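You operate a simulated robot arm through the tools that you are given. There is no shell and no other tool. Be economical: measure what you need, move in short steps, check, and stop when the job is done.

You run a simulated robot arm. Do the job below in one go: nothing can be reset, and whatever is moved stays where it is left.

Task
Vent the pump, wind the handwheel back, clear the piston and shut its knob.
Fine: vent first; the weight goes on the bench.
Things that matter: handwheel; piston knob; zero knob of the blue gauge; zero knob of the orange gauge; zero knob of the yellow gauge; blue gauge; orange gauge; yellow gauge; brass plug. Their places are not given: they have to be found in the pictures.

The check looks at the end state, three seconds after you hand in, the way a careful person would. Anything else that was tipped, shoved, dropped, spilled or broken makes it a failure.

Robot
A 7-joint arm with a two-finger parallel gripper, fixed in place. Base frame: the origin is at the foot of the arm, x ahead of it, y to its left, z up; the work surface is at about z = 4. Units: mm, rad, N and s.
With the tool pointing down near the work surface it reaches from about 220 to 580 mm from the base axis. Its first joint turns from -1.152 to 1.152 rad. Payload 2.5 kg.
The TCP is the grasp point between the finger pads, 23 mm short of the fingertips. In the tool frame z runs along the fingers and y along their closing line. Largest opening 94 mm; finger width 38, thickness 10; the body of the gripper, 54 by 96 mm, starts 39 mm behind the TCP.
Orientation is told as [roll, pitch, yaw] about the base's x, y, z axes, in that order, counted from this pose: with the fingers straight down and closing along the base's y, the tool's x points along the base's -x, its y along +y and its z along -z.

Tools
- The arm moves only by the tool servo_tool. Its argument "plan" is text: rows parted by semicolons, each of 7 numbers parted by spaces: the shift along the tool's x, y, z in mm, then the turn, a rotation vector about the tool's x, y, z in rad, then the finger opening in mm, from 0 to 94. In form: tx ty tz rx ry rz hand; .... A call has 1 to 20 rows; each row shifts and turns the commanded pose from where the row before left it, along the tool's axes as they then stand. A row lasts 0.2 s, in which the tool goes at most 50 mm and 0.15 rad; a call with a longer step from one row to the next is refused whole, and so is a gripper value outside its range. A pose out of reach is approached as far as the arm can. The call stops where the force on the tool passes 40 N (or 10 N more than at its start, if that is more) or the arm is blocked; 0.2 s more then pass. The fingers move at their own pace (about 108 mm/s each) and stop on an object; they squeeze with about 42 N. The grip force told is the motor's: it shows also when the fingers shut on nothing. Time passes only in rows, and 0.2 s behind the last, so rows that do not move let the fingers close. The reply holds the time, the measured pose of the TCP, the force on the tool along the base axes, the opening and the grip force, in the units named above and with some noise, and new pictures: "pictures" is both (left out), scene, wrist or none.
- Cameras (640 x 400 px; columns grow to the right, rows downward): "scene" is fixed at [86.5, -398.8, 562.4]; the picture's right is [0.93, -0.36, 0.00], its down [-0.19, -0.50, -0.84] and it looks along [0.30, 0.79, -0.54] (base axes); focal length 269 px, centre (320, 200). "wrist" rides on the gripper at [-39, 0, -44] in the tool frame; the picture's right is [0.00, -1.00, 0.00], its down [0.97, 0.00, -0.24] and it looks along [0.24, 0.00, 0.97] (tool axes); focal length 218 px, centre (320, 200).
- measure_at(camera, pixels): there is no depth. For up to 12 entries [column, row, z] of the newest picture of that camera ("zoom" is the newest enlarged one), the place [x, y] in the base frame at which the ray of that pixel passes the height z, good to about 2 mm, but the place of the scene camera against the robot may be out by one fixed shift of up to 25 mm in any direction. It takes no simulated time.
- zoom(camera, box): a new picture of the part [left, top, right, bottom] of that camera's present view, enlarged. It takes no simulated time.
- close_job(): hands the job in; it is judged then, once.

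Keep the steps short. Do not move on a guess: measure, check each grasp and each placing, and mend mistakes. In all there are 80 turns and 150 pictures (those below and enlarged ones count). Leave the gripper open and the arm clear of the work at the hand-in unless told otherwise, and finish with a single line.

The tools are called after "Request:" by a JSON object that holds its "op" and its "data". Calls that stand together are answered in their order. servo_tool: Moves the arm, as the interface text tells. Its arguments: {"type":"object","properties":{"plan":{"type":"string"},"pictures":{"type":"string","enum":["both","scene","wrist","none"]}},"required":["plan"]} The other tools are called the same way: measure_at (camera, pixels) gives the place at which the rays of pixels pass given heights; zoom (camera, box) takes an enlarged picture of a part of a camera's view; close_job () hands the job in.

At the start:

```text
time_s: 0.0
ee_pos: [356.6, 57.1, 357.9]
tool_rot: [0.001, 0.0, -0.001]
force: [0.3, -0.8, -0.5]
width: 94.0
gripper_force: 0.1
```

scene: 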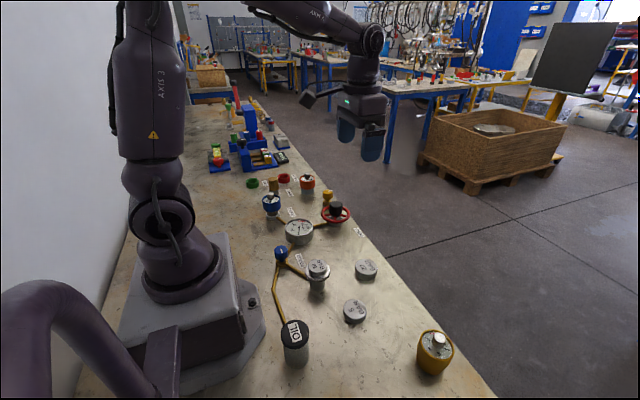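
wrist: 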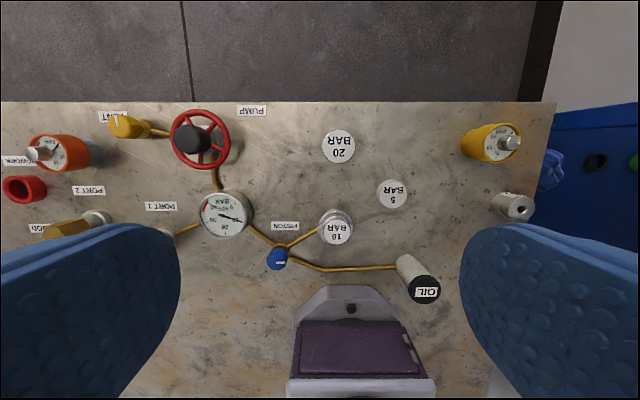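

I see a dead-weight tester: a yellow vent valve, a red handwheel (PUMP), a piston carrying the 10 BAR weight, and a blue piston knob. I'll enlarge the pictures to read the details.

Request:
{"op": "zoom", "data": {"camera": "scene", "box": [230, 160, 390, 260]}}

Request:
{"op": "zoom", "data": {"camera": "scene", "box": [250, 230, 410, 330]}}

Request:
{"op": "zoom", "data": {"camera": "wrist", "box": [0, 90, 240, 240]}}

Request:
{"op": "zoom", "data": {"camera": "wrist", "box": [180, 100, 440, 280]}}

```text
4.00 times, centred on (310, 210) of scene
```

zoom: 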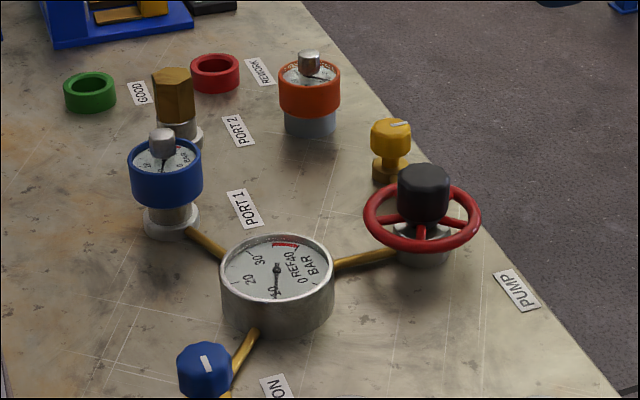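

```text
4.00 times, centred on (330, 280) of scene
```

zoom: 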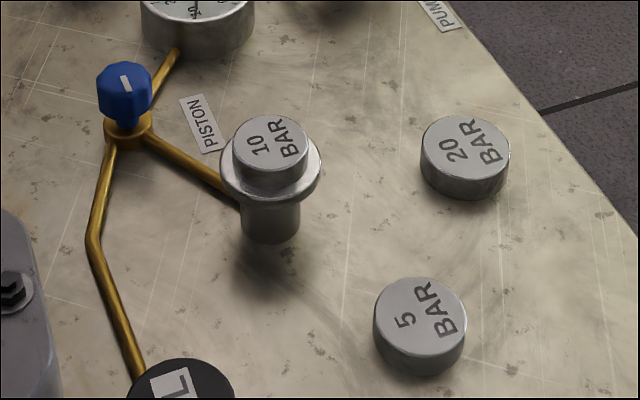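

```text
2.67 times, centred on (120, 165) of wrist
```

zoom: 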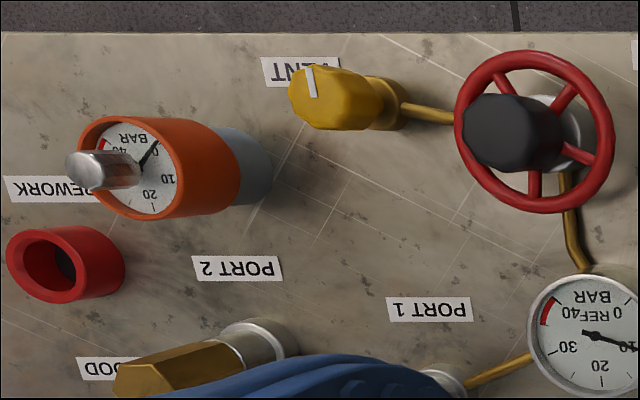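

```text
2.22 times, centred on (310, 190) of wrist
```

zoom: 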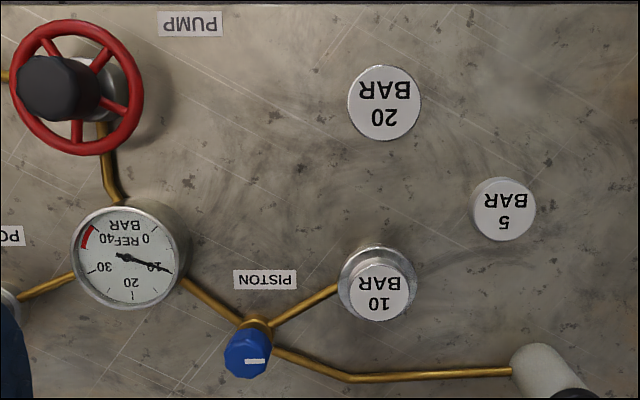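

The reference gauge reads about 10 bar. The vent mark lies across its pipe. I'll measure the knobs in both cameras at some likely heights.

Request:
{"op": "measure_at", "data": {"camera": "wrist", "pixels": [[122, 127, 40], [122, 127, 60], [193, 139, 60], [193, 139, 80], [277, 258, 40], [277, 258, 60], [338, 233, 60], [338, 233, 80], [392, 194, 20], [338, 147, 20], [222, 213, 40], [45, 152, 70]]}}

Request:
{"op": "measure_at", "data": {"camera": "scene", "pixels": [[328, 192, 40], [328, 192, 60], [336, 206, 60], [336, 206, 80], [281, 251, 40], [281, 251, 60], [317, 267, 60], [317, 267, 80], [355, 307, 20], [365, 266, 20], [299, 226, 40], [307, 180, 70]]}}

```text
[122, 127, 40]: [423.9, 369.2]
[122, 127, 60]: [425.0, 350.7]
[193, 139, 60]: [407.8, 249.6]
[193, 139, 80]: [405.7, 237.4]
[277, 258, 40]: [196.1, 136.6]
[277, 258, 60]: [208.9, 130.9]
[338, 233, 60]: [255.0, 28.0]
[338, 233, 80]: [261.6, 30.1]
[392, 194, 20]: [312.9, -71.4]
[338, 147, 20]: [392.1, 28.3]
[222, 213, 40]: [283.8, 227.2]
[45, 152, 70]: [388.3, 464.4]
```

```text
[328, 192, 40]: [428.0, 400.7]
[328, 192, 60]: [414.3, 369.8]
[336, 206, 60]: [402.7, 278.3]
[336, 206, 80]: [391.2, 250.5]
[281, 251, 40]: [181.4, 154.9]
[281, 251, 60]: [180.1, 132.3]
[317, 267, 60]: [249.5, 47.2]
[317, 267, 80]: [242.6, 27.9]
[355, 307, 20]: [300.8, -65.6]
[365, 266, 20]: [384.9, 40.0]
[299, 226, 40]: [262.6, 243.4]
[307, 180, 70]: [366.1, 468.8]
```

Next I move to a viewpoint above the vent and handwheel, at about (425, 300, 250), which is well clear of everything.

Request:
{"op": "servo_tool", "data": {"plan": "-8.5 31 12.5 0 0 0 94;-8.5 31 12.5 0 0 0 94;-8.5 31 12.5 0 0 0 94;-8.5 31 12.5 0 0 0 94;-8.5 31 12.5 0 0 0 94;-8.5 31 12.5 0 0 0 94;-8.5 31 12.5 0 0 0 94;-8.5 31 12.5 0 0 0 94;0 0 0 0 0 0 94", "pictures": "wrist"}}

```text
time_s: 2.0
ee_pos: [425.3, 303.1, 258.5]
tool_rot: [0.0, 0.0, -0.001]
force: [-0.4, 0.5, 0.0]
width: 93.9
gripper_force: 0.1
```

wrist: 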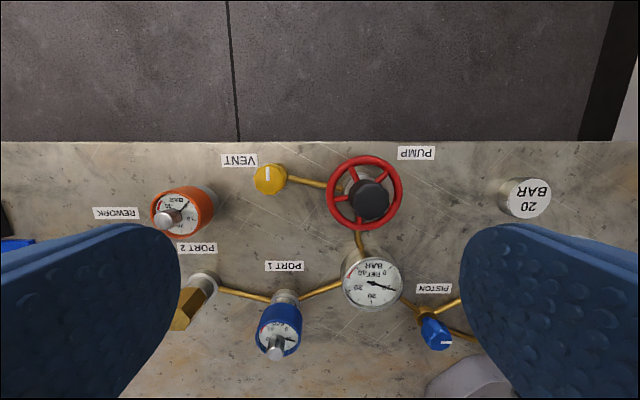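

Request:
{"op": "zoom", "data": {"camera": "wrist", "box": [210, 140, 450, 290]}}

Request:
{"op": "measure_at", "data": {"camera": "wrist", "pixels": [[269, 179, 40], [269, 179, 50], [269, 179, 60], [371, 199, 60], [371, 199, 80], [371, 199, 100], [365, 192, 60], [365, 192, 70], [436, 332, 40], [436, 332, 60]]}}

```text
2.67 times, centred on (330, 215) of wrist
```

zoom: 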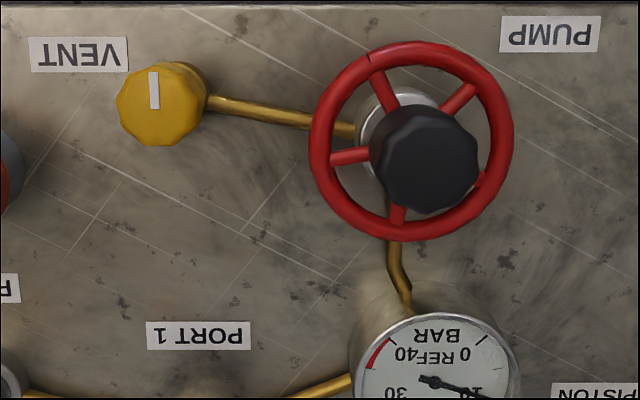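

```text
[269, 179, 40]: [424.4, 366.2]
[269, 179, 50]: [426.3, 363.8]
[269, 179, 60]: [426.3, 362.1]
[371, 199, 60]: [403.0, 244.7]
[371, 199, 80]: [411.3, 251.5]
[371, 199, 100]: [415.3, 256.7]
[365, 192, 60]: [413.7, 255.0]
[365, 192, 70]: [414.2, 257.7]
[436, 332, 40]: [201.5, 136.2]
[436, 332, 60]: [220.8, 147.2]
```

Comparing the two views, the vent knob top is at about (425, 365, z≈44). The handwheel hub is at about (406, 246, z≈65). I'll go above the vent at z≈120 and check the alignment.

Request:
{"op": "measure_at", "data": {"camera": "wrist", "pixels": [[168, 217, 80], [168, 217, 100], [168, 217, 120], [183, 207, 70], [183, 207, 90]]}}

Request:
{"op": "servo_tool", "data": {"plan": "0 10 20 0 0 0 70;0 12 30 0 0 0 70;0 12 30 0 0 0 70;0 12 30 0 0 0 70;0 12 20 0 0 0 70;0 4 8.5 0 0 0 70;0 0 0 0 0 0 70", "pictures": "both"}}

```text
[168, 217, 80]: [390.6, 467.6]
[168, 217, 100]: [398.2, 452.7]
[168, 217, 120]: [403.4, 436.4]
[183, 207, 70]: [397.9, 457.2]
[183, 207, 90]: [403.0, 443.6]
```

```text
time_s: 3.6
ee_pos: [424.7, 367.3, 121.0]
tool_rot: [0.002, -0.001, 0.0]
force: [-0.7, 0.5, -0.8]
width: 69.8
gripper_force: 0.0
```

scene: 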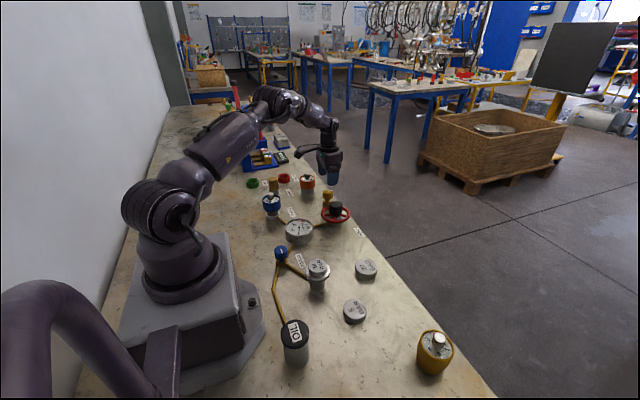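
wrist: 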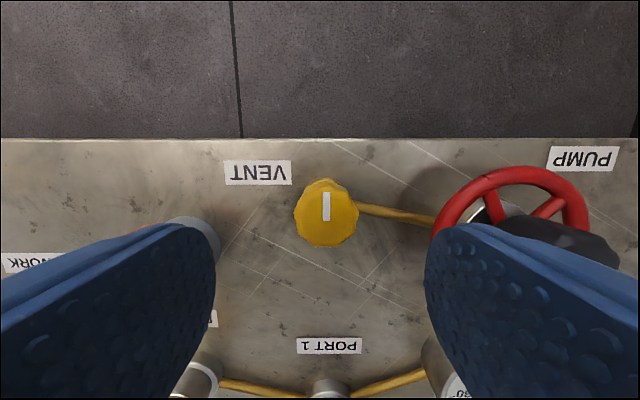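

Request:
{"op": "measure_at", "data": {"camera": "wrist", "pixels": [[326, 214, 35], [326, 214, 45], [326, 214, 55], [295, 214, 45], [358, 214, 45], [326, 247, 45], [508, 165, 40], [508, 165, 50], [430, 235, 40], [430, 235, 50]]}}

Request:
{"op": "zoom", "data": {"camera": "wrist", "box": [240, 150, 440, 275]}}

Request:
{"op": "zoom", "data": {"camera": "scene", "box": [290, 165, 370, 215]}}

```text
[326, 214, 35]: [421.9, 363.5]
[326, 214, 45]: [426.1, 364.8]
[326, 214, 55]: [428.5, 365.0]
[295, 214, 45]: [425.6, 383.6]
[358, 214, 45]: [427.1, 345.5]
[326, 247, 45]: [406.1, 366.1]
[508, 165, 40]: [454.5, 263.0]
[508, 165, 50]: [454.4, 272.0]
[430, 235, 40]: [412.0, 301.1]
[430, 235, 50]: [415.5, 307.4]
```

```text
3.20 times, centred on (340, 212) of wrist
```

zoom: 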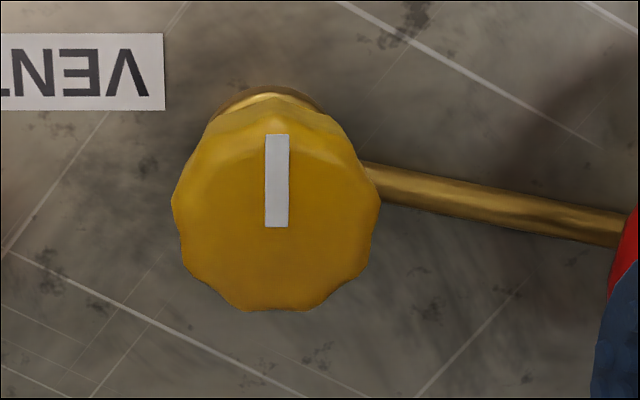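

```text
8.00 times, centred on (330, 190) of scene
```

zoom: 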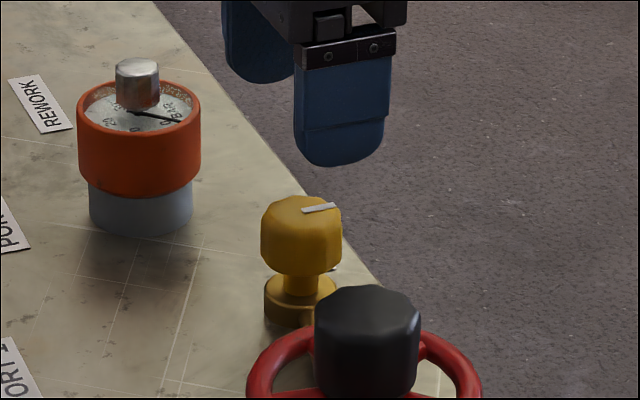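

The vent knob centre is at about (424, 365) with its top at z≈45 and a diameter near 37. I'll descend to z≈40 with the fingers at 70, then close gently.

Request:
{"op": "servo_tool", "data": {"plan": "0.7 -2.3 20 0 0 0 70;0 0 20 0 0 0 70;0 0 20 0 0 0 70;0 0 12 0 0 0 70;0 0 9 0 0 0 70;0 0 0 0 0 0 30;0 0 0 0 0 0 30;0 0 0 0 0 0 30", "pictures": "both"}}

```text
time_s: 5.4
ee_pos: [423.3, 365.2, 39.4]
tool_rot: [0.002, -0.004, 0.0]
force: [2.5, 8.0, -3.6]
width: 35.9
gripper_force: 45.0
```

scene: 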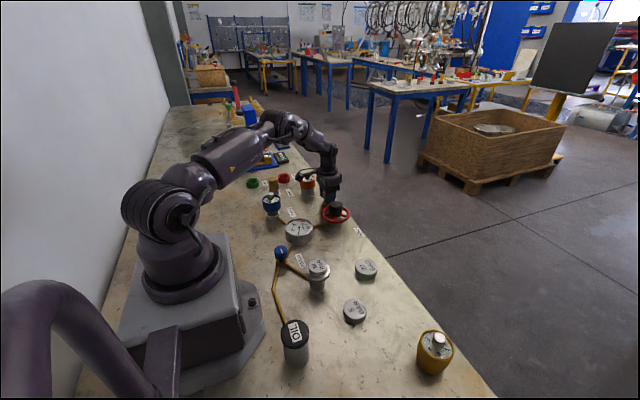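
wrist: 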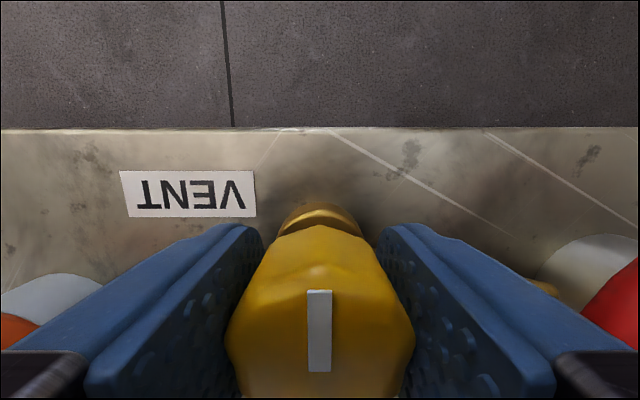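

The knob is held at 35.9 mm. Now I turn it counter-clockwise (seen from above) about 0.5 rad and check whether it follows.

Request:
{"op": "servo_tool", "data": {"plan": "0 0 0 0 0 -0.1 30;0 0 0 0 0 -0.1 30;0 0 0 0 0 -0.1 30;0 0 0 0 0 -0.1 30;0 0 0 0 0 -0.1 30;0 0 0 0 0 0 30", "pictures": "both"}}

Request:
{"op": "zoom", "data": {"camera": "scene", "box": [270, 190, 350, 240]}}

```text
time_s: 6.8
ee_pos: [425.2, 365.5, 38.0]
tool_rot: [0.003, 0.0, 0.502]
force: [0.4, 5.7, 1.3]
width: 35.5
gripper_force: 45.1
```

scene: 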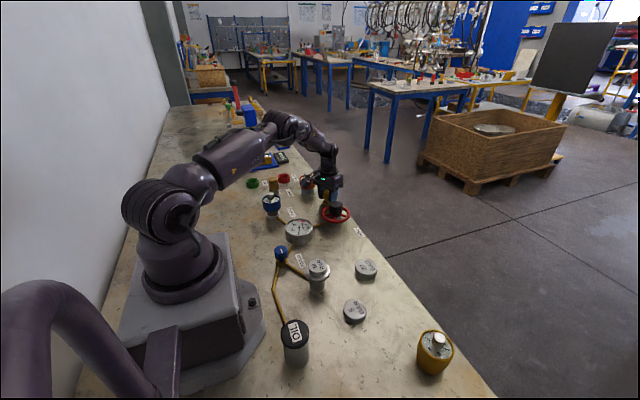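
wrist: 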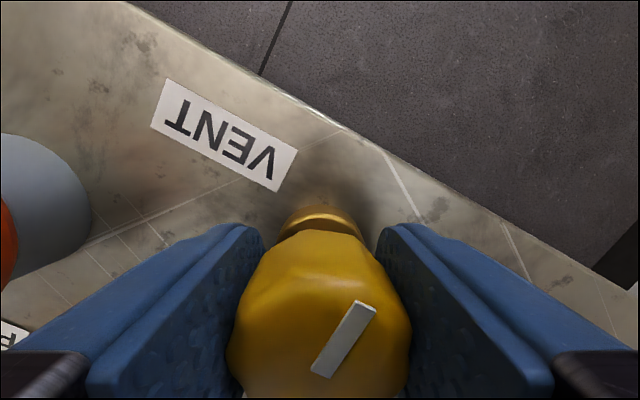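

```text
8.00 times, centred on (310, 215) of scene
```

zoom: 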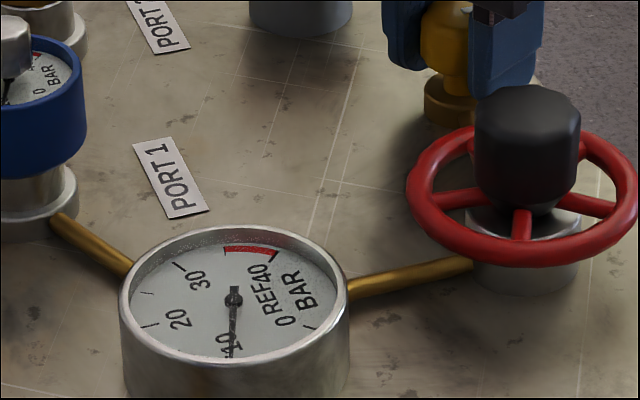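

The mark stayed put in the world and the grip slipped, so counter-clockwise is against the stop. I'll try clockwise, towards lining the mark up with the pipe.

Request:
{"op": "servo_tool", "data": {"plan": "0 0 0 0 0 0.1 30;0 0 0 0 0 0.1 30;0 0 0 0 0 0.1 30;0 0 0 0 0 0.1 30;0 0 0 0 0 0.1 30;0 0 0 0 0 0 30", "pictures": "both"}}

Request:
{"op": "zoom", "data": {"camera": "scene", "box": [270, 190, 350, 240]}}

```text
time_s: 8.2
ee_pos: [425.2, 365.6, 38.4]
tool_rot: [0.0, 0.002, -0.001]
force: [-12.9, 2.4, 9.9]
width: 35.1
gripper_force: 45.0
```

scene: 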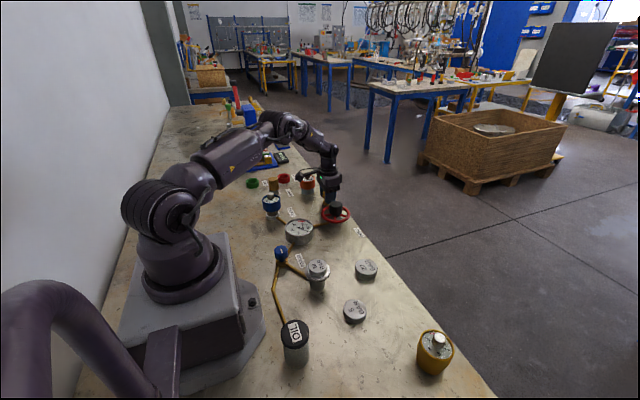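
wrist: 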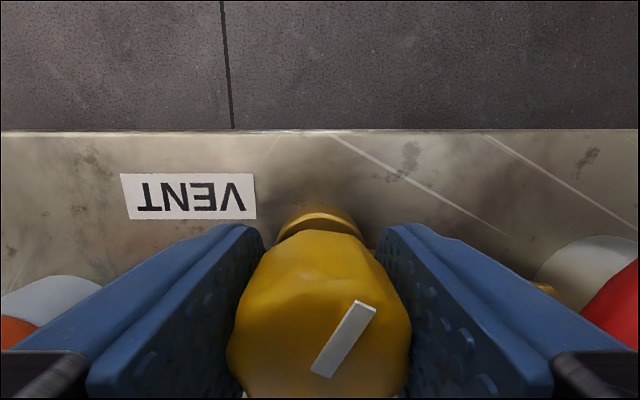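

```text
8.00 times, centred on (310, 215) of scene
```

zoom: 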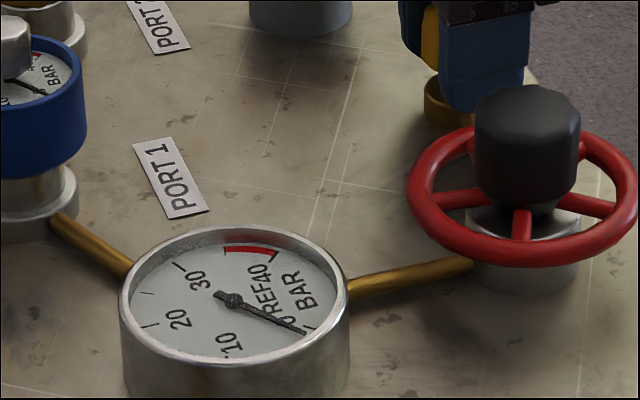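

The knob turned clockwise with the tool and the reference gauge fell to about 0, so it is venting. I'll carry on to the fully open position, about 1 rad more.

Request:
{"op": "servo_tool", "data": {"plan": "0 0 0 0 0 0.12 30;0 0 0 0 0 0.12 30;0 0 0 0 0 0.12 30;0 0 0 0 0 0.12 30;0 0 0 0 0 0.12 30;0 0 0 0 0 0.12 30;0 0 0 0 0 0.12 30;0 0 0 0 0 0.12 30;0 0 0 0 0 0.12 30;0 0 0 0 0 0 30", "pictures": "wrist"}}

Request:
{"op": "zoom", "data": {"camera": "scene", "box": [270, 190, 350, 240]}}

```text
time_s: 10.4
ee_pos: [424.9, 365.1, 38.1]
tool_rot: [0.0, -0.002, -1.081]
force: [-5.9, 1.9, 7.6]
width: 35.1
gripper_force: 45.0
```

wrist: 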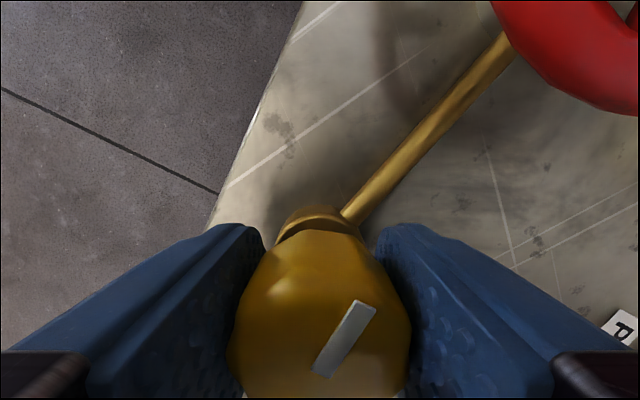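

```text
8.00 times, centred on (310, 215) of scene
```

zoom: 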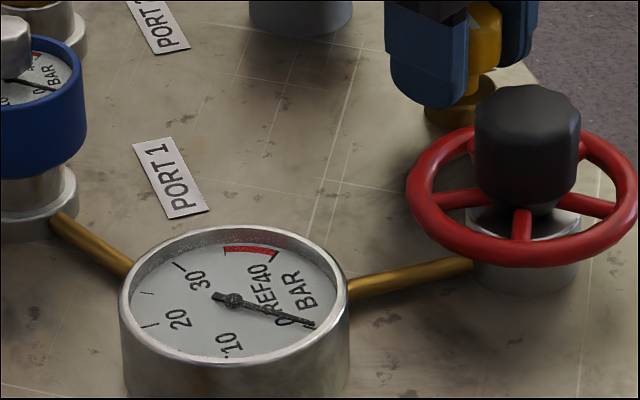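

The mark is now close to parallel with the pipe after about 90°. I'll turn 0.24 more to see whether this is the stop.

Request:
{"op": "servo_tool", "data": {"plan": "0 0 0 0 0 0.08 30;0 0 0 0 0 0.08 30;0 0 0 0 0 0.08 30;0 0 0 0 0 0 30", "pictures": "wrist"}}

```text
time_s: 11.4
ee_pos: [424.4, 364.7, 38.0]
tool_rot: [0.003, 0.001, -1.323]
force: [4.1, -0.3, 7.2]
width: 35.7
gripper_force: 44.7
```

wrist: 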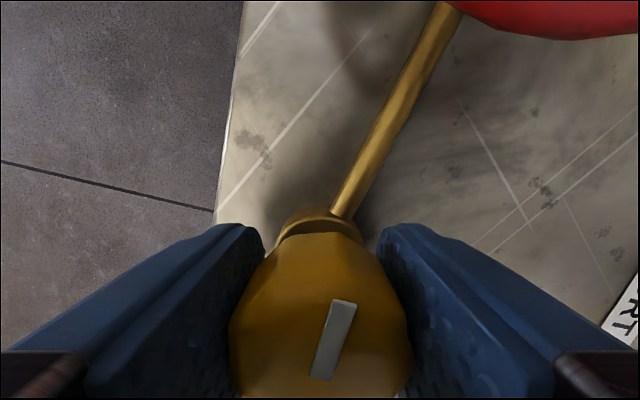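

The mark stopped following, so this is the open stop and the vent is fully open. I release, lift to z≈150, and move over the handwheel, keeping this wrist angle because it leaves range for winding counter-clockwise.

Request:
{"op": "servo_tool", "data": {"plan": "0 0 0 0 0 0 70;0 0 0 0 0 0 70;0 0 -20 0 0 0 70;0 0 -45 0 0 0 80;0 0 -45 0 0 0 80;-37 -15.6 0 0 0 0 80;-37 -15.6 0 0 0 0 80;-37 -15.6 0 0 0 0 80;0 0 0 0 0 0 80", "pictures": "both"}}

Request:
{"op": "zoom", "data": {"camera": "scene", "box": [290, 165, 370, 215]}}

```text
time_s: 13.4
ee_pos: [407.0, 246.2, 144.3]
tool_rot: [0.0, 0.0, -1.32]
force: [-0.4, 0.7, -0.8]
width: 80.2
gripper_force: 0.0
```

scene: 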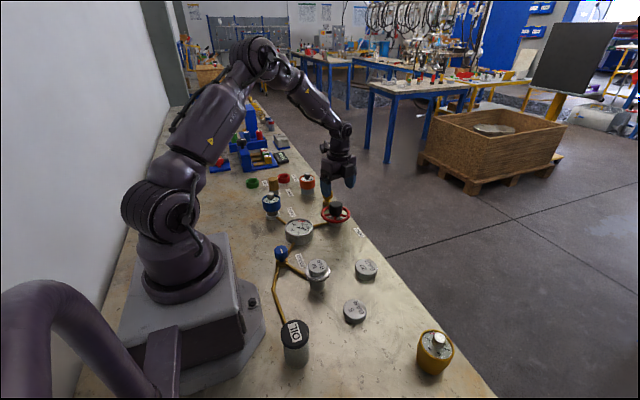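
wrist: 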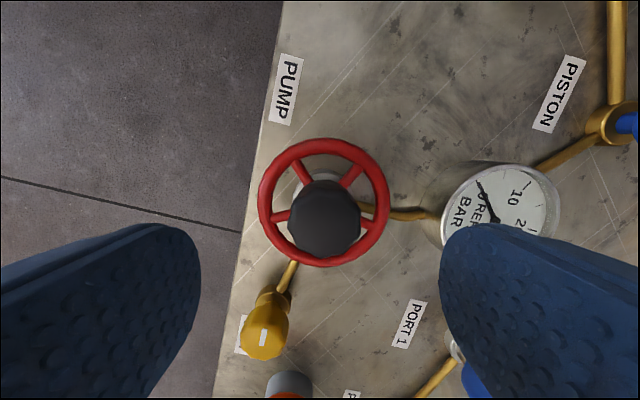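

```text
8.00 times, centred on (330, 190) of scene
```

zoom: 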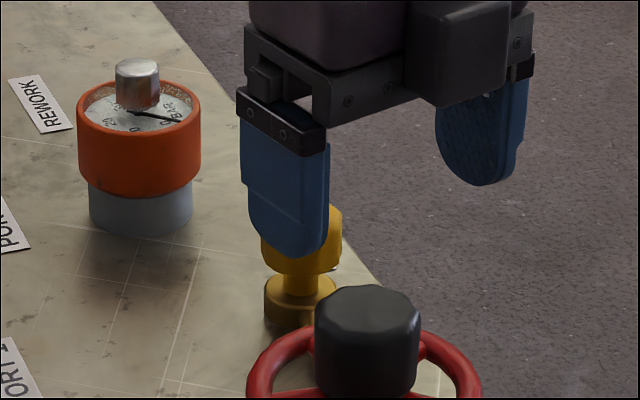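

The wheel hub is at about pixel (325, 218) and the rim spans columns 258–390. I'll measure the hub and rim at several heights.

Request:
{"op": "measure_at", "data": {"camera": "wrist", "pixels": [[325, 220, 50], [325, 220, 60], [325, 220, 70], [290, 220, 65], [360, 220, 65], [325, 257, 65], [258, 200, 35], [390, 200, 35], [324, 138, 35], [324, 266, 35], [280, 80, 4], [400, 345, 4]]}}

Request:
{"op": "zoom", "data": {"camera": "wrist", "box": [230, 120, 430, 280]}}

```text
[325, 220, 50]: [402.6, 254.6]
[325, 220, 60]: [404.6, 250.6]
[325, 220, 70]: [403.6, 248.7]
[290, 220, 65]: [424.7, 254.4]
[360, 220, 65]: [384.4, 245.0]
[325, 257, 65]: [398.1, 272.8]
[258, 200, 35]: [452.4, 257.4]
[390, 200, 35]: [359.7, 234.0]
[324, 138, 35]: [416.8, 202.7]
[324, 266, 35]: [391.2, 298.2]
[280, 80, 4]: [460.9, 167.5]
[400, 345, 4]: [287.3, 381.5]
```

```text
2.50 times, centred on (330, 200) of wrist
```

zoom: 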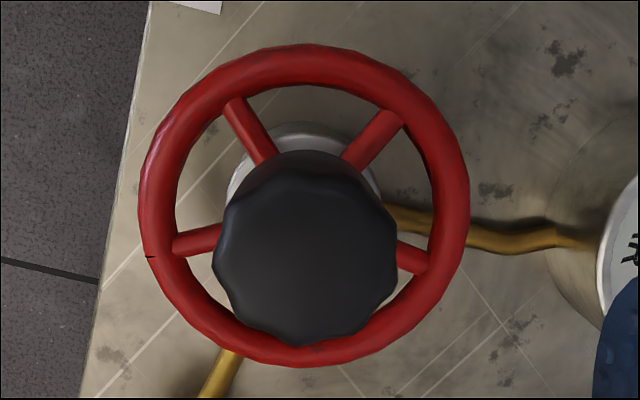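

The hub axis is at about (405, 249), with the hub top at z≈68, diameter 43, and the rim at z≈35. I'll descend so the fingertips stay above the rim (TCP z≈66) and close on the hub.

Request:
{"op": "servo_tool", "data": {"plan": "3.4 -1.2 20 0 0 0 64;0 0 20 0 0 0 64;0 0 20 0 0 0 64;0 0 12 0 0 0 64;0 0 6 0 0 0 64;0 0 0 0 0 0 38;0 0 0 0 0 0 38;0 0 0 0 0 0 38", "pictures": "both"}}

Request:
{"op": "zoom", "data": {"camera": "scene", "box": [290, 165, 370, 215]}}

```text
time_s: 15.2
ee_pos: [404.0, 249.6, 69.5]
tool_rot: [0.002, 0.0, -1.32]
force: [8.6, 3.8, -11.5]
width: 41.3
gripper_force: 44.7
```

scene: 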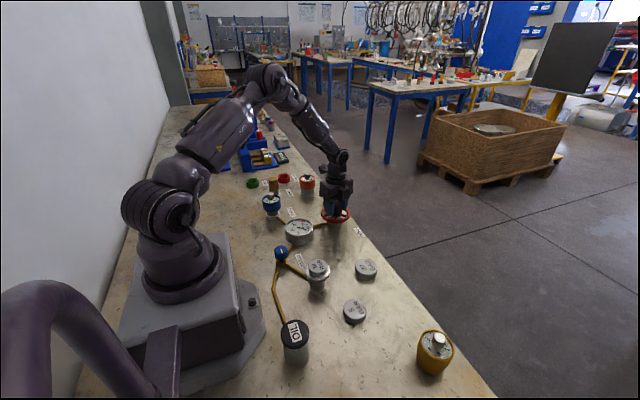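
wrist: 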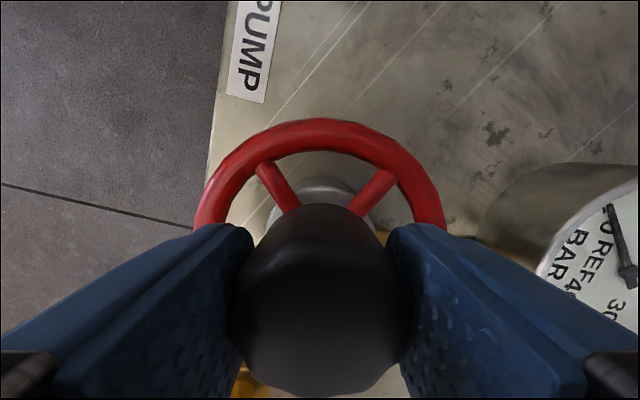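

```text
8.00 times, centred on (330, 190) of scene
```

zoom: 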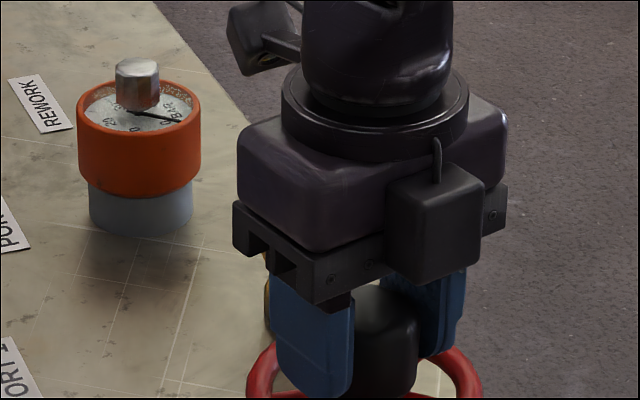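

The hub is held at 41.3 mm. I'll wind counter-clockwise 0.6 rad and see whether the spokes turn with the fingers.

Request:
{"op": "servo_tool", "data": {"plan": "0 0 0 0 0 -0.1 38;0 0 0 0 0 -0.1 38;0 0 0 0 0 -0.1 38;0 0 0 0 0 -0.1 38;0 0 0 0 0 -0.1 38;0 0 0 0 0 -0.1 38;0 0 0 0 0 0 38", "pictures": "wrist"}}

```text
time_s: 16.8
ee_pos: [405.5, 249.4, 69.3]
tool_rot: [0.006, 0.001, -0.717]
force: [19.7, 20.5, -25.3]
width: 41.3
gripper_force: 44.5
```

wrist: 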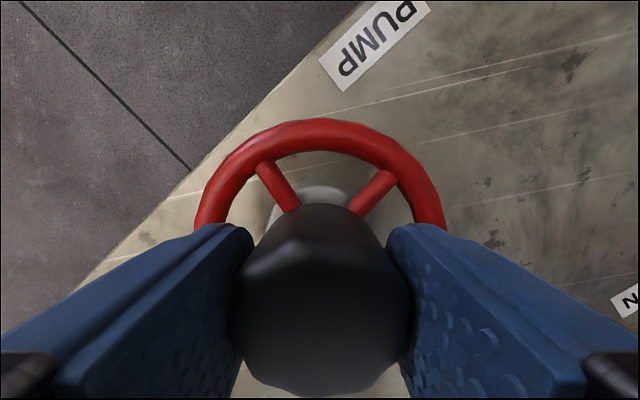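

The wheel follows. The tool is pressing down, with the measured z 3 mm above the command, so I'll open, raise 4 mm, grip again and wind on.

Request:
{"op": "servo_tool", "data": {"plan": "0 0 0 0 0 0 56;0 0 -3 0 0 0 56;0 0 -1 0 0 0 56;0 0 0 0 0 0 38;0 0 0 0 0 0 38;0 0 0 0 0 0 38", "pictures": "none"}}

```text
time_s: 18.2
ee_pos: [404.7, 249.4, 74.1]
tool_rot: [0.0, 0.0, -0.722]
force: [8.1, 6.5, -5.9]
width: 40.9
gripper_force: 45.1
```

Good grip with low force. I continue winding counter-clockwise.

Request:
{"op": "servo_tool", "data": {"plan": "0 0 0 0 0 -0.12 38;0 0 0 0 0 -0.12 38;0 0 0 0 0 -0.12 38;0 0 0 0 0 -0.12 38;0 0 0 0 0 -0.12 38;0 0 0 0 0 -0.12 38;0 0 0 0 0 -0.12 38;0 0 0 0 0 -0.12 38;0 0 0 0 0 -0.12 38;0 0 0 0 0 -0.12 38;0 0 0 0 0 0 38", "pictures": "wrist"}}

Request:
{"op": "zoom", "data": {"camera": "scene", "box": [270, 190, 350, 240]}}

```text
time_s: 20.6
ee_pos: [405.1, 248.4, 74.3]
tool_rot: [-0.001, 0.004, 0.484]
force: [-4.2, 10.2, -1.9]
width: 42.6
gripper_force: 5.2
```

wrist: 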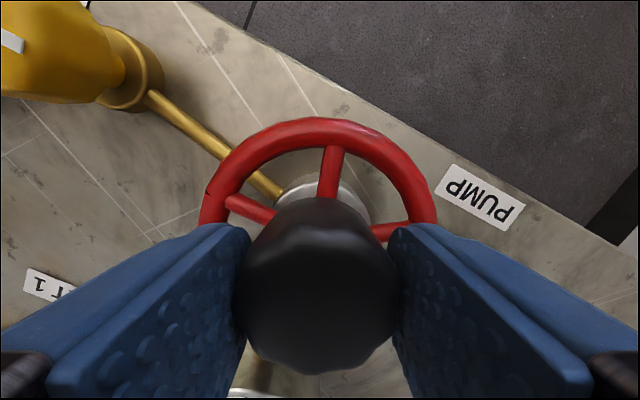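

```text
8.00 times, centred on (310, 215) of scene
```

zoom: 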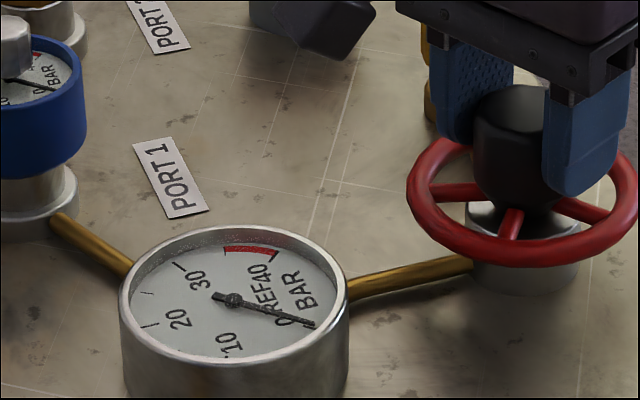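

The spokes moved relative to the fingers, so the grip slipped near the end. It could be the wheel's stop or a weak hold. I'll grip again 3 mm lower and test with a small turn.

Request:
{"op": "servo_tool", "data": {"plan": "0 0 0 0 0 0 56;0 0 4 0 0 0 56;0 0 0 0 0 0 56;0 0 0 0 0 0 36;0 0 0 0 0 0 36;0 0 0 0 0 0 36", "pictures": "wrist"}}

Request:
{"op": "servo_tool", "data": {"plan": "0 0 0 0 0 -0.08 36;0 0 0 0 0 -0.08 36;0 0 0 0 0 -0.08 36;0 0 0 0 0 -0.08 36;0 0 0 0 0 0 36", "pictures": "wrist"}}

```text
time_s: 22.0
ee_pos: [405.0, 250.4, 72.0]
tool_rot: [0.002, 0.002, 0.48]
force: [-3.3, 8.9, -2.4]
width: 41.1
gripper_force: 45.0
```

wrist: 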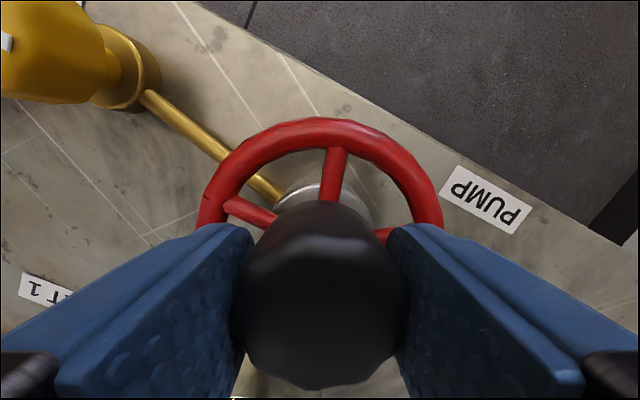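

```text
time_s: 23.2
ee_pos: [405.7, 251.2, 71.4]
tool_rot: [0.0, -0.002, 0.801]
force: [-4.4, 10.0, 12.7]
width: 41.3
gripper_force: 45.3
```

wrist: 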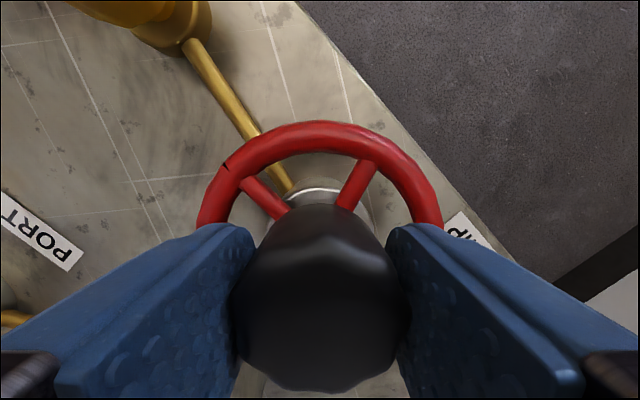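

The wheel stayed put while the fingers slipped about 0.3 rad, so it looks like the wound-back stop. I'll compare the wheel in the scene picture, then release and lift.

Request:
{"op": "servo_tool", "data": {"plan": "0 0 0 0 0 0 60;0 0 0 0 0 0 60;0 0 -20 0 0 0.1 60;0 0 -40 0 0 0.15 60;0 0 -40 0 0 0.15 60;0 0 0 0 0 0.15 60;0 0 0 0 0 0.15 60;0 0 0 0 0 0.1 60;0 0 0 0 0 0 60", "pictures": "both"}}

Request:
{"op": "zoom", "data": {"camera": "scene", "box": [270, 190, 350, 240]}}

Request:
{"op": "zoom", "data": {"camera": "wrist", "box": [160, 120, 480, 320]}}

```text
time_s: 25.2
ee_pos: [404.3, 248.9, 169.9]
tool_rot: [-0.002, 0.001, -0.002]
force: [-0.6, 0.0, 0.4]
width: 60.2
gripper_force: 0.0
```

scene: 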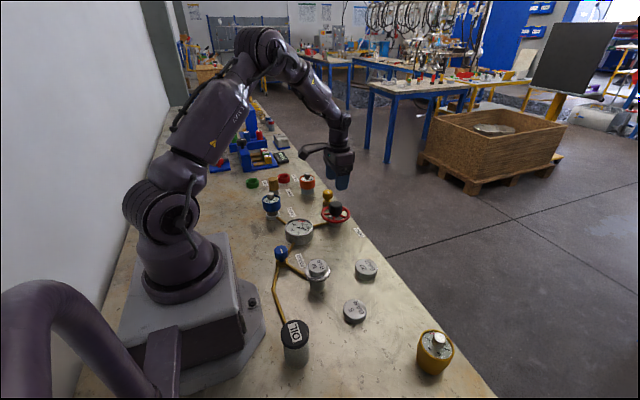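
wrist: 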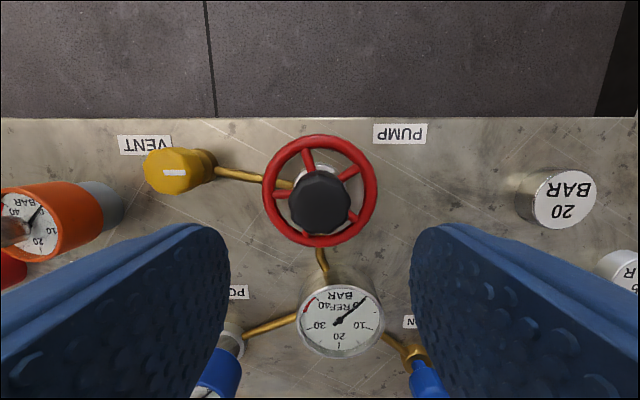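

```text
8.00 times, centred on (310, 215) of scene
```

zoom: 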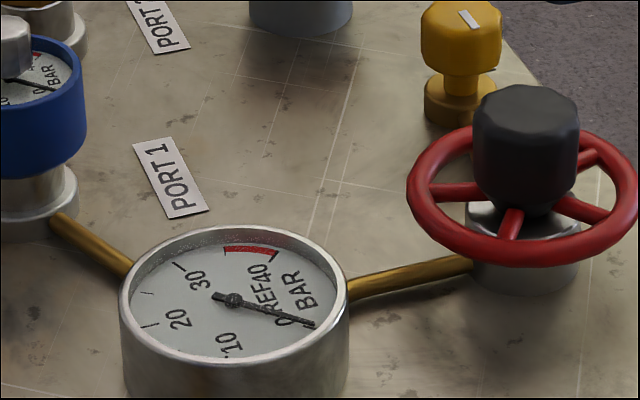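

```text
2.00 times, centred on (320, 220) of wrist
```

zoom: 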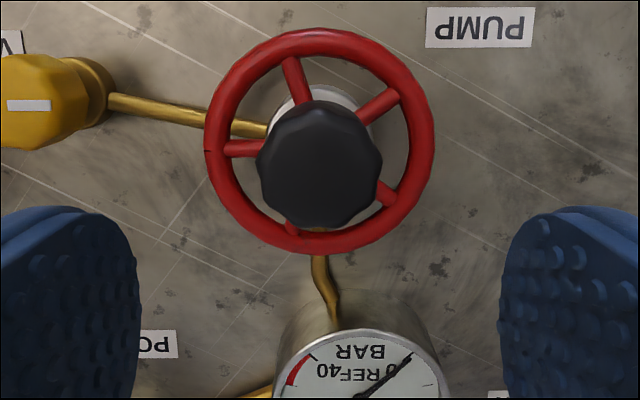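

The wheel's notch now faces +y, about 65° counter-clockwise of where it began. The vent mark lies along its pipe and the gauge reads 0. Next I move over the piston with the 10 BAR weight.

Request:
{"op": "servo_tool", "data": {"plan": "21 -31.4 -6 0 0 0 94;21 -31.4 -6 0 0 0 94;21 -31.4 -6 0 0 0 94;21 -31.4 -6 0 0 0 94;21 -31.4 -6 0 0 0 94;21 -31.4 0 0 0 0 94;20 -31.4 0 0 0 0 94;0 0 0 0 0 0 94", "pictures": "both"}}

Request:
{"op": "zoom", "data": {"camera": "wrist", "box": [200, 100, 440, 300]}}

```text
time_s: 27.0
ee_pos: [257.0, 29.4, 197.3]
tool_rot: [0.001, 0.0, 0.001]
force: [0.3, -0.2, 0.4]
width: 93.8
gripper_force: 0.0
```

scene: 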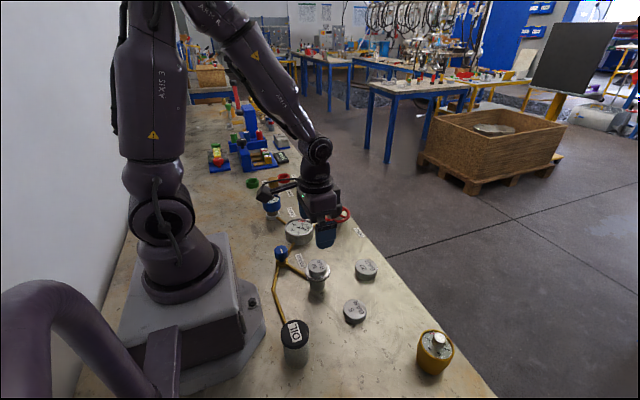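
wrist: 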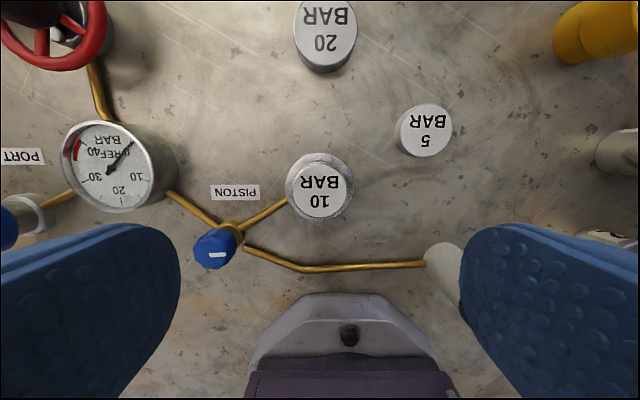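

```text
2.00 times, centred on (320, 200) of wrist
```

zoom: 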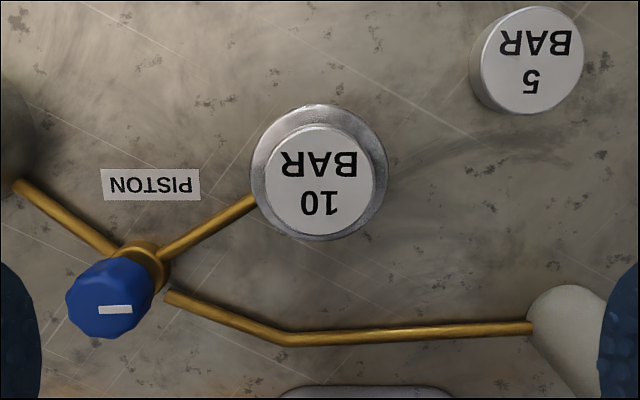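

The 10 BAR disc sits on the piston's wider plate. I'll measure the disc, plate and blue knob at several heights.

Request:
{"op": "measure_at", "data": {"camera": "wrist", "pixels": [[319.5, 190, 60], [319.5, 190, 80], [319.5, 190, 100], [292, 190, 70], [347, 190, 70], [285, 187, 55], [354, 187, 55], [215, 249, 45], [425, 130, 25], [326, 36, 25], [210, 255, 50], [440, 270, 50]]}}

Request:
{"op": "zoom", "data": {"camera": "scene", "box": [270, 240, 366, 300]}}

```text
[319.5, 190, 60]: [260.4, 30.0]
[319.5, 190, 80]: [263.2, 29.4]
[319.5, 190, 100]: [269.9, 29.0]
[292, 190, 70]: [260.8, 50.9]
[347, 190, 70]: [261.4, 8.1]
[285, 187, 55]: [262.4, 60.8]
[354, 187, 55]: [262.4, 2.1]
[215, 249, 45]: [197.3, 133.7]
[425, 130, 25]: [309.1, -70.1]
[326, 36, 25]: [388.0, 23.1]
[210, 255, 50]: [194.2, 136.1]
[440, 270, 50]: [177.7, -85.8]
```

```text
6.67 times, centred on (318, 270) of scene
```

zoom: 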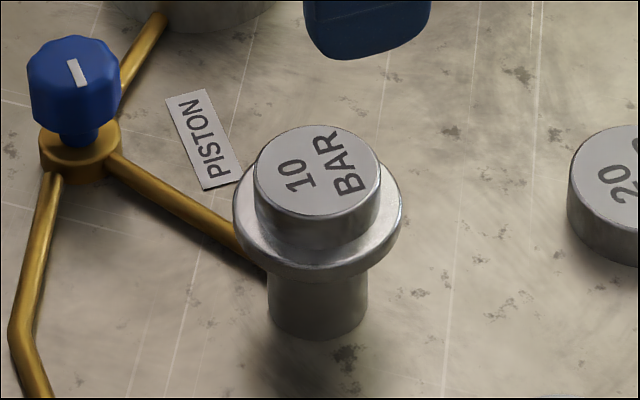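

I estimate the weight top at z≈64, its bottom at ≈48, diameter ≈45, centre (261, 30). I'll descend to z≈92 with the fingers at 66 and check visually.

Request:
{"op": "servo_tool", "data": {"plan": "-4 0.5 25 0 0 0 66;0 0 30 0 0 0 66;0 0 30 0 0 0 66;0 0 20 0 0 0 66;0 0 0 0 0 0 66", "pictures": "both"}}

Request:
{"op": "zoom", "data": {"camera": "scene", "box": [270, 240, 366, 300]}}

```text
time_s: 28.2
ee_pos: [262.4, 26.3, 93.5]
tool_rot: [0.001, 0.0, 0.001]
force: [-0.2, -0.7, 0.2]
width: 66.1
gripper_force: 0.0
```

scene: 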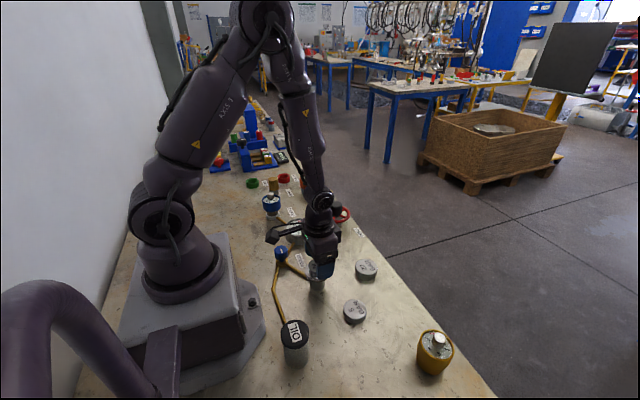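
wrist: 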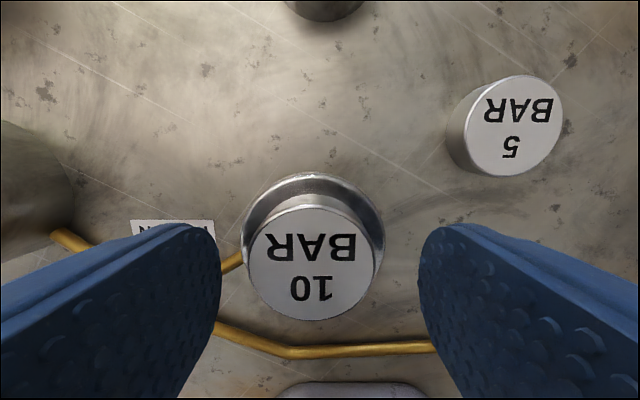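

```text
6.67 times, centred on (318, 270) of scene
```

zoom: 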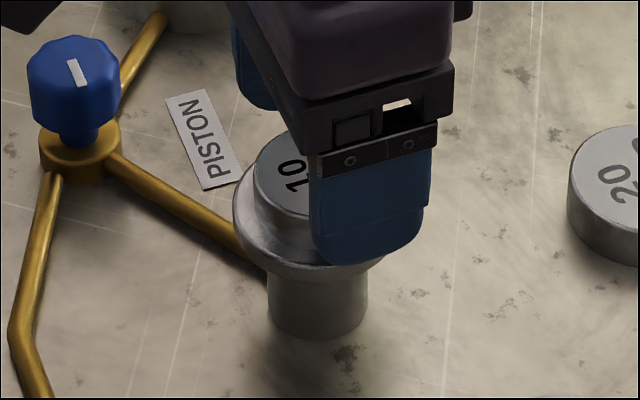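

Request:
{"op": "measure_at", "data": {"camera": "wrist", "pixels": [[313, 259, 55], [313, 259, 65], [313, 259, 75], [248, 259, 65], [378, 259, 65], [312, 320, 65], [312, 172, 48], [241, 240, 48], [385, 240, 48]]}}

Request:
{"op": "servo_tool", "data": {"plan": "0 0 0 0 0 0 66", "pictures": "none"}}

```text
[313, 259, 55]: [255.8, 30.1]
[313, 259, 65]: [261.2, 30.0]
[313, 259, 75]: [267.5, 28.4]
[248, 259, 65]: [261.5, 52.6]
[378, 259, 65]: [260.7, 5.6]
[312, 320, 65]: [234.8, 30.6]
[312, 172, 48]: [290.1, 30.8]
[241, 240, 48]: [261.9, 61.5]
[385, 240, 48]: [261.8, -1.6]
```

```text
time_s: 28.6
ee_pos: [263.3, 26.5, 92.9]
tool_rot: [0.0, -0.001, 0.0]
force: [0.8, 0.6, 0.5]
width: 66.0
gripper_force: 0.1
```

The weight centre is (261, 30) and its diameter is 46, which fits a top height of 65–66. I'll shift by (−1.7, +3.4), lower to z≈76 and close.

Request:
{"op": "servo_tool", "data": {"plan": "1.7 3.4 0 0 0 0 62;0 0 9 0 0 0 60;0 0 8 0 0 0 60;0 0 0 0 0 0 60;0 0 0 0 0 0 40;0 0 0 0 0 0 40;0 0 0 0 0 0 40", "pictures": "both"}}

Request:
{"op": "zoom", "data": {"camera": "scene", "box": [270, 240, 366, 300]}}

```text
time_s: 30.2
ee_pos: [260.8, 30.9, 78.5]
tool_rot: [-0.001, -0.002, 0.0]
force: [0.1, 0.7, 0.5]
width: 44.6
gripper_force: 42.1
```

scene: 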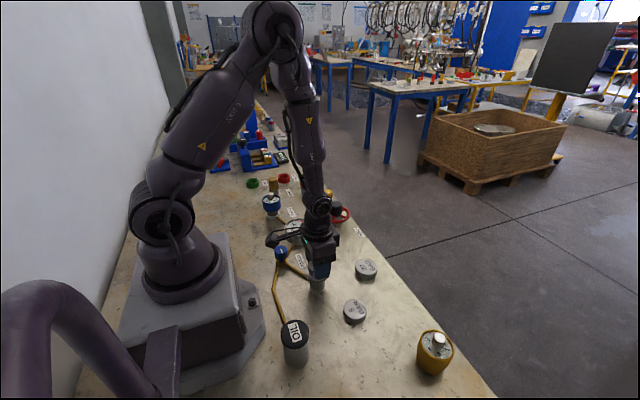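
wrist: 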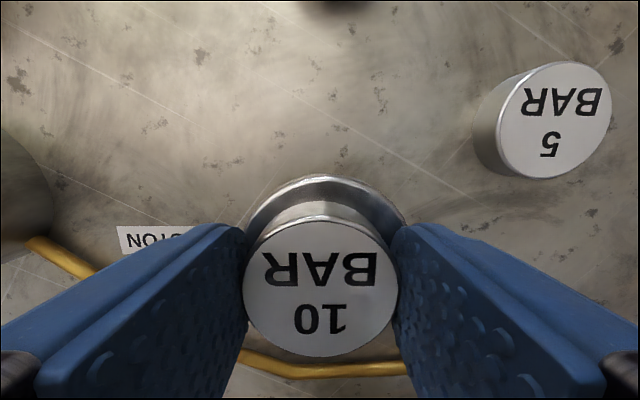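

```text
6.67 times, centred on (318, 270) of scene
```

zoom: 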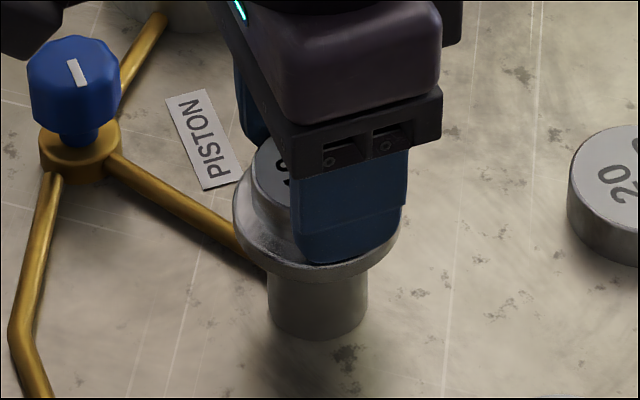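

The weight is held at 44.6 mm. I'll lift it 60 mm straight up and check that it comes away alone.

Request:
{"op": "servo_tool", "data": {"plan": "0 0 -5 0 0 0 40;0 0 -15 0 0 0 40;0 0 -20 0 0 0 40;0 0 -20 0 0 0 40;0 0 0 0 0 0 40", "pictures": "both"}}

Request:
{"op": "zoom", "data": {"camera": "scene", "box": [270, 225, 390, 300]}}

```text
time_s: 31.4
ee_pos: [259.9, 33.5, 137.2]
tool_rot: [0.001, 0.0, 0.001]
force: [-0.3, 0.1, -2.0]
width: 44.8
gripper_force: 42.0
```

scene: 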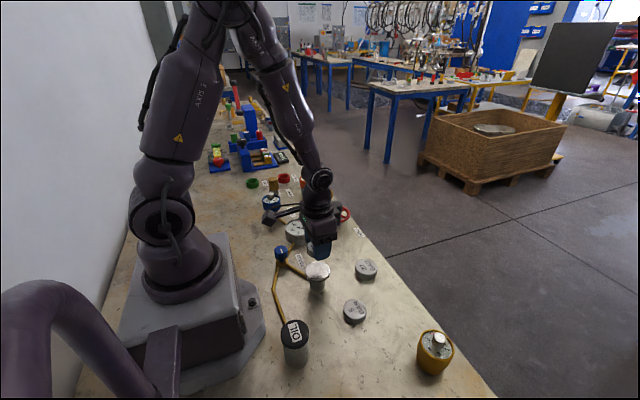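
wrist: 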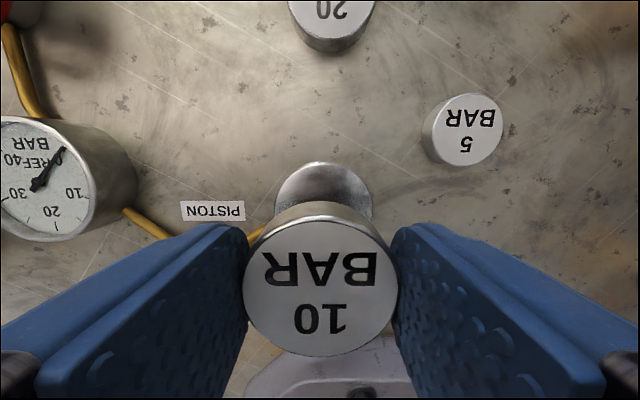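

```text
5.33 times, centred on (330, 262) of scene
```

zoom: 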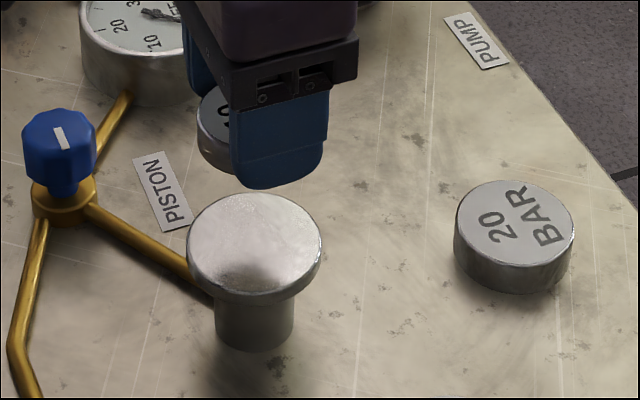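

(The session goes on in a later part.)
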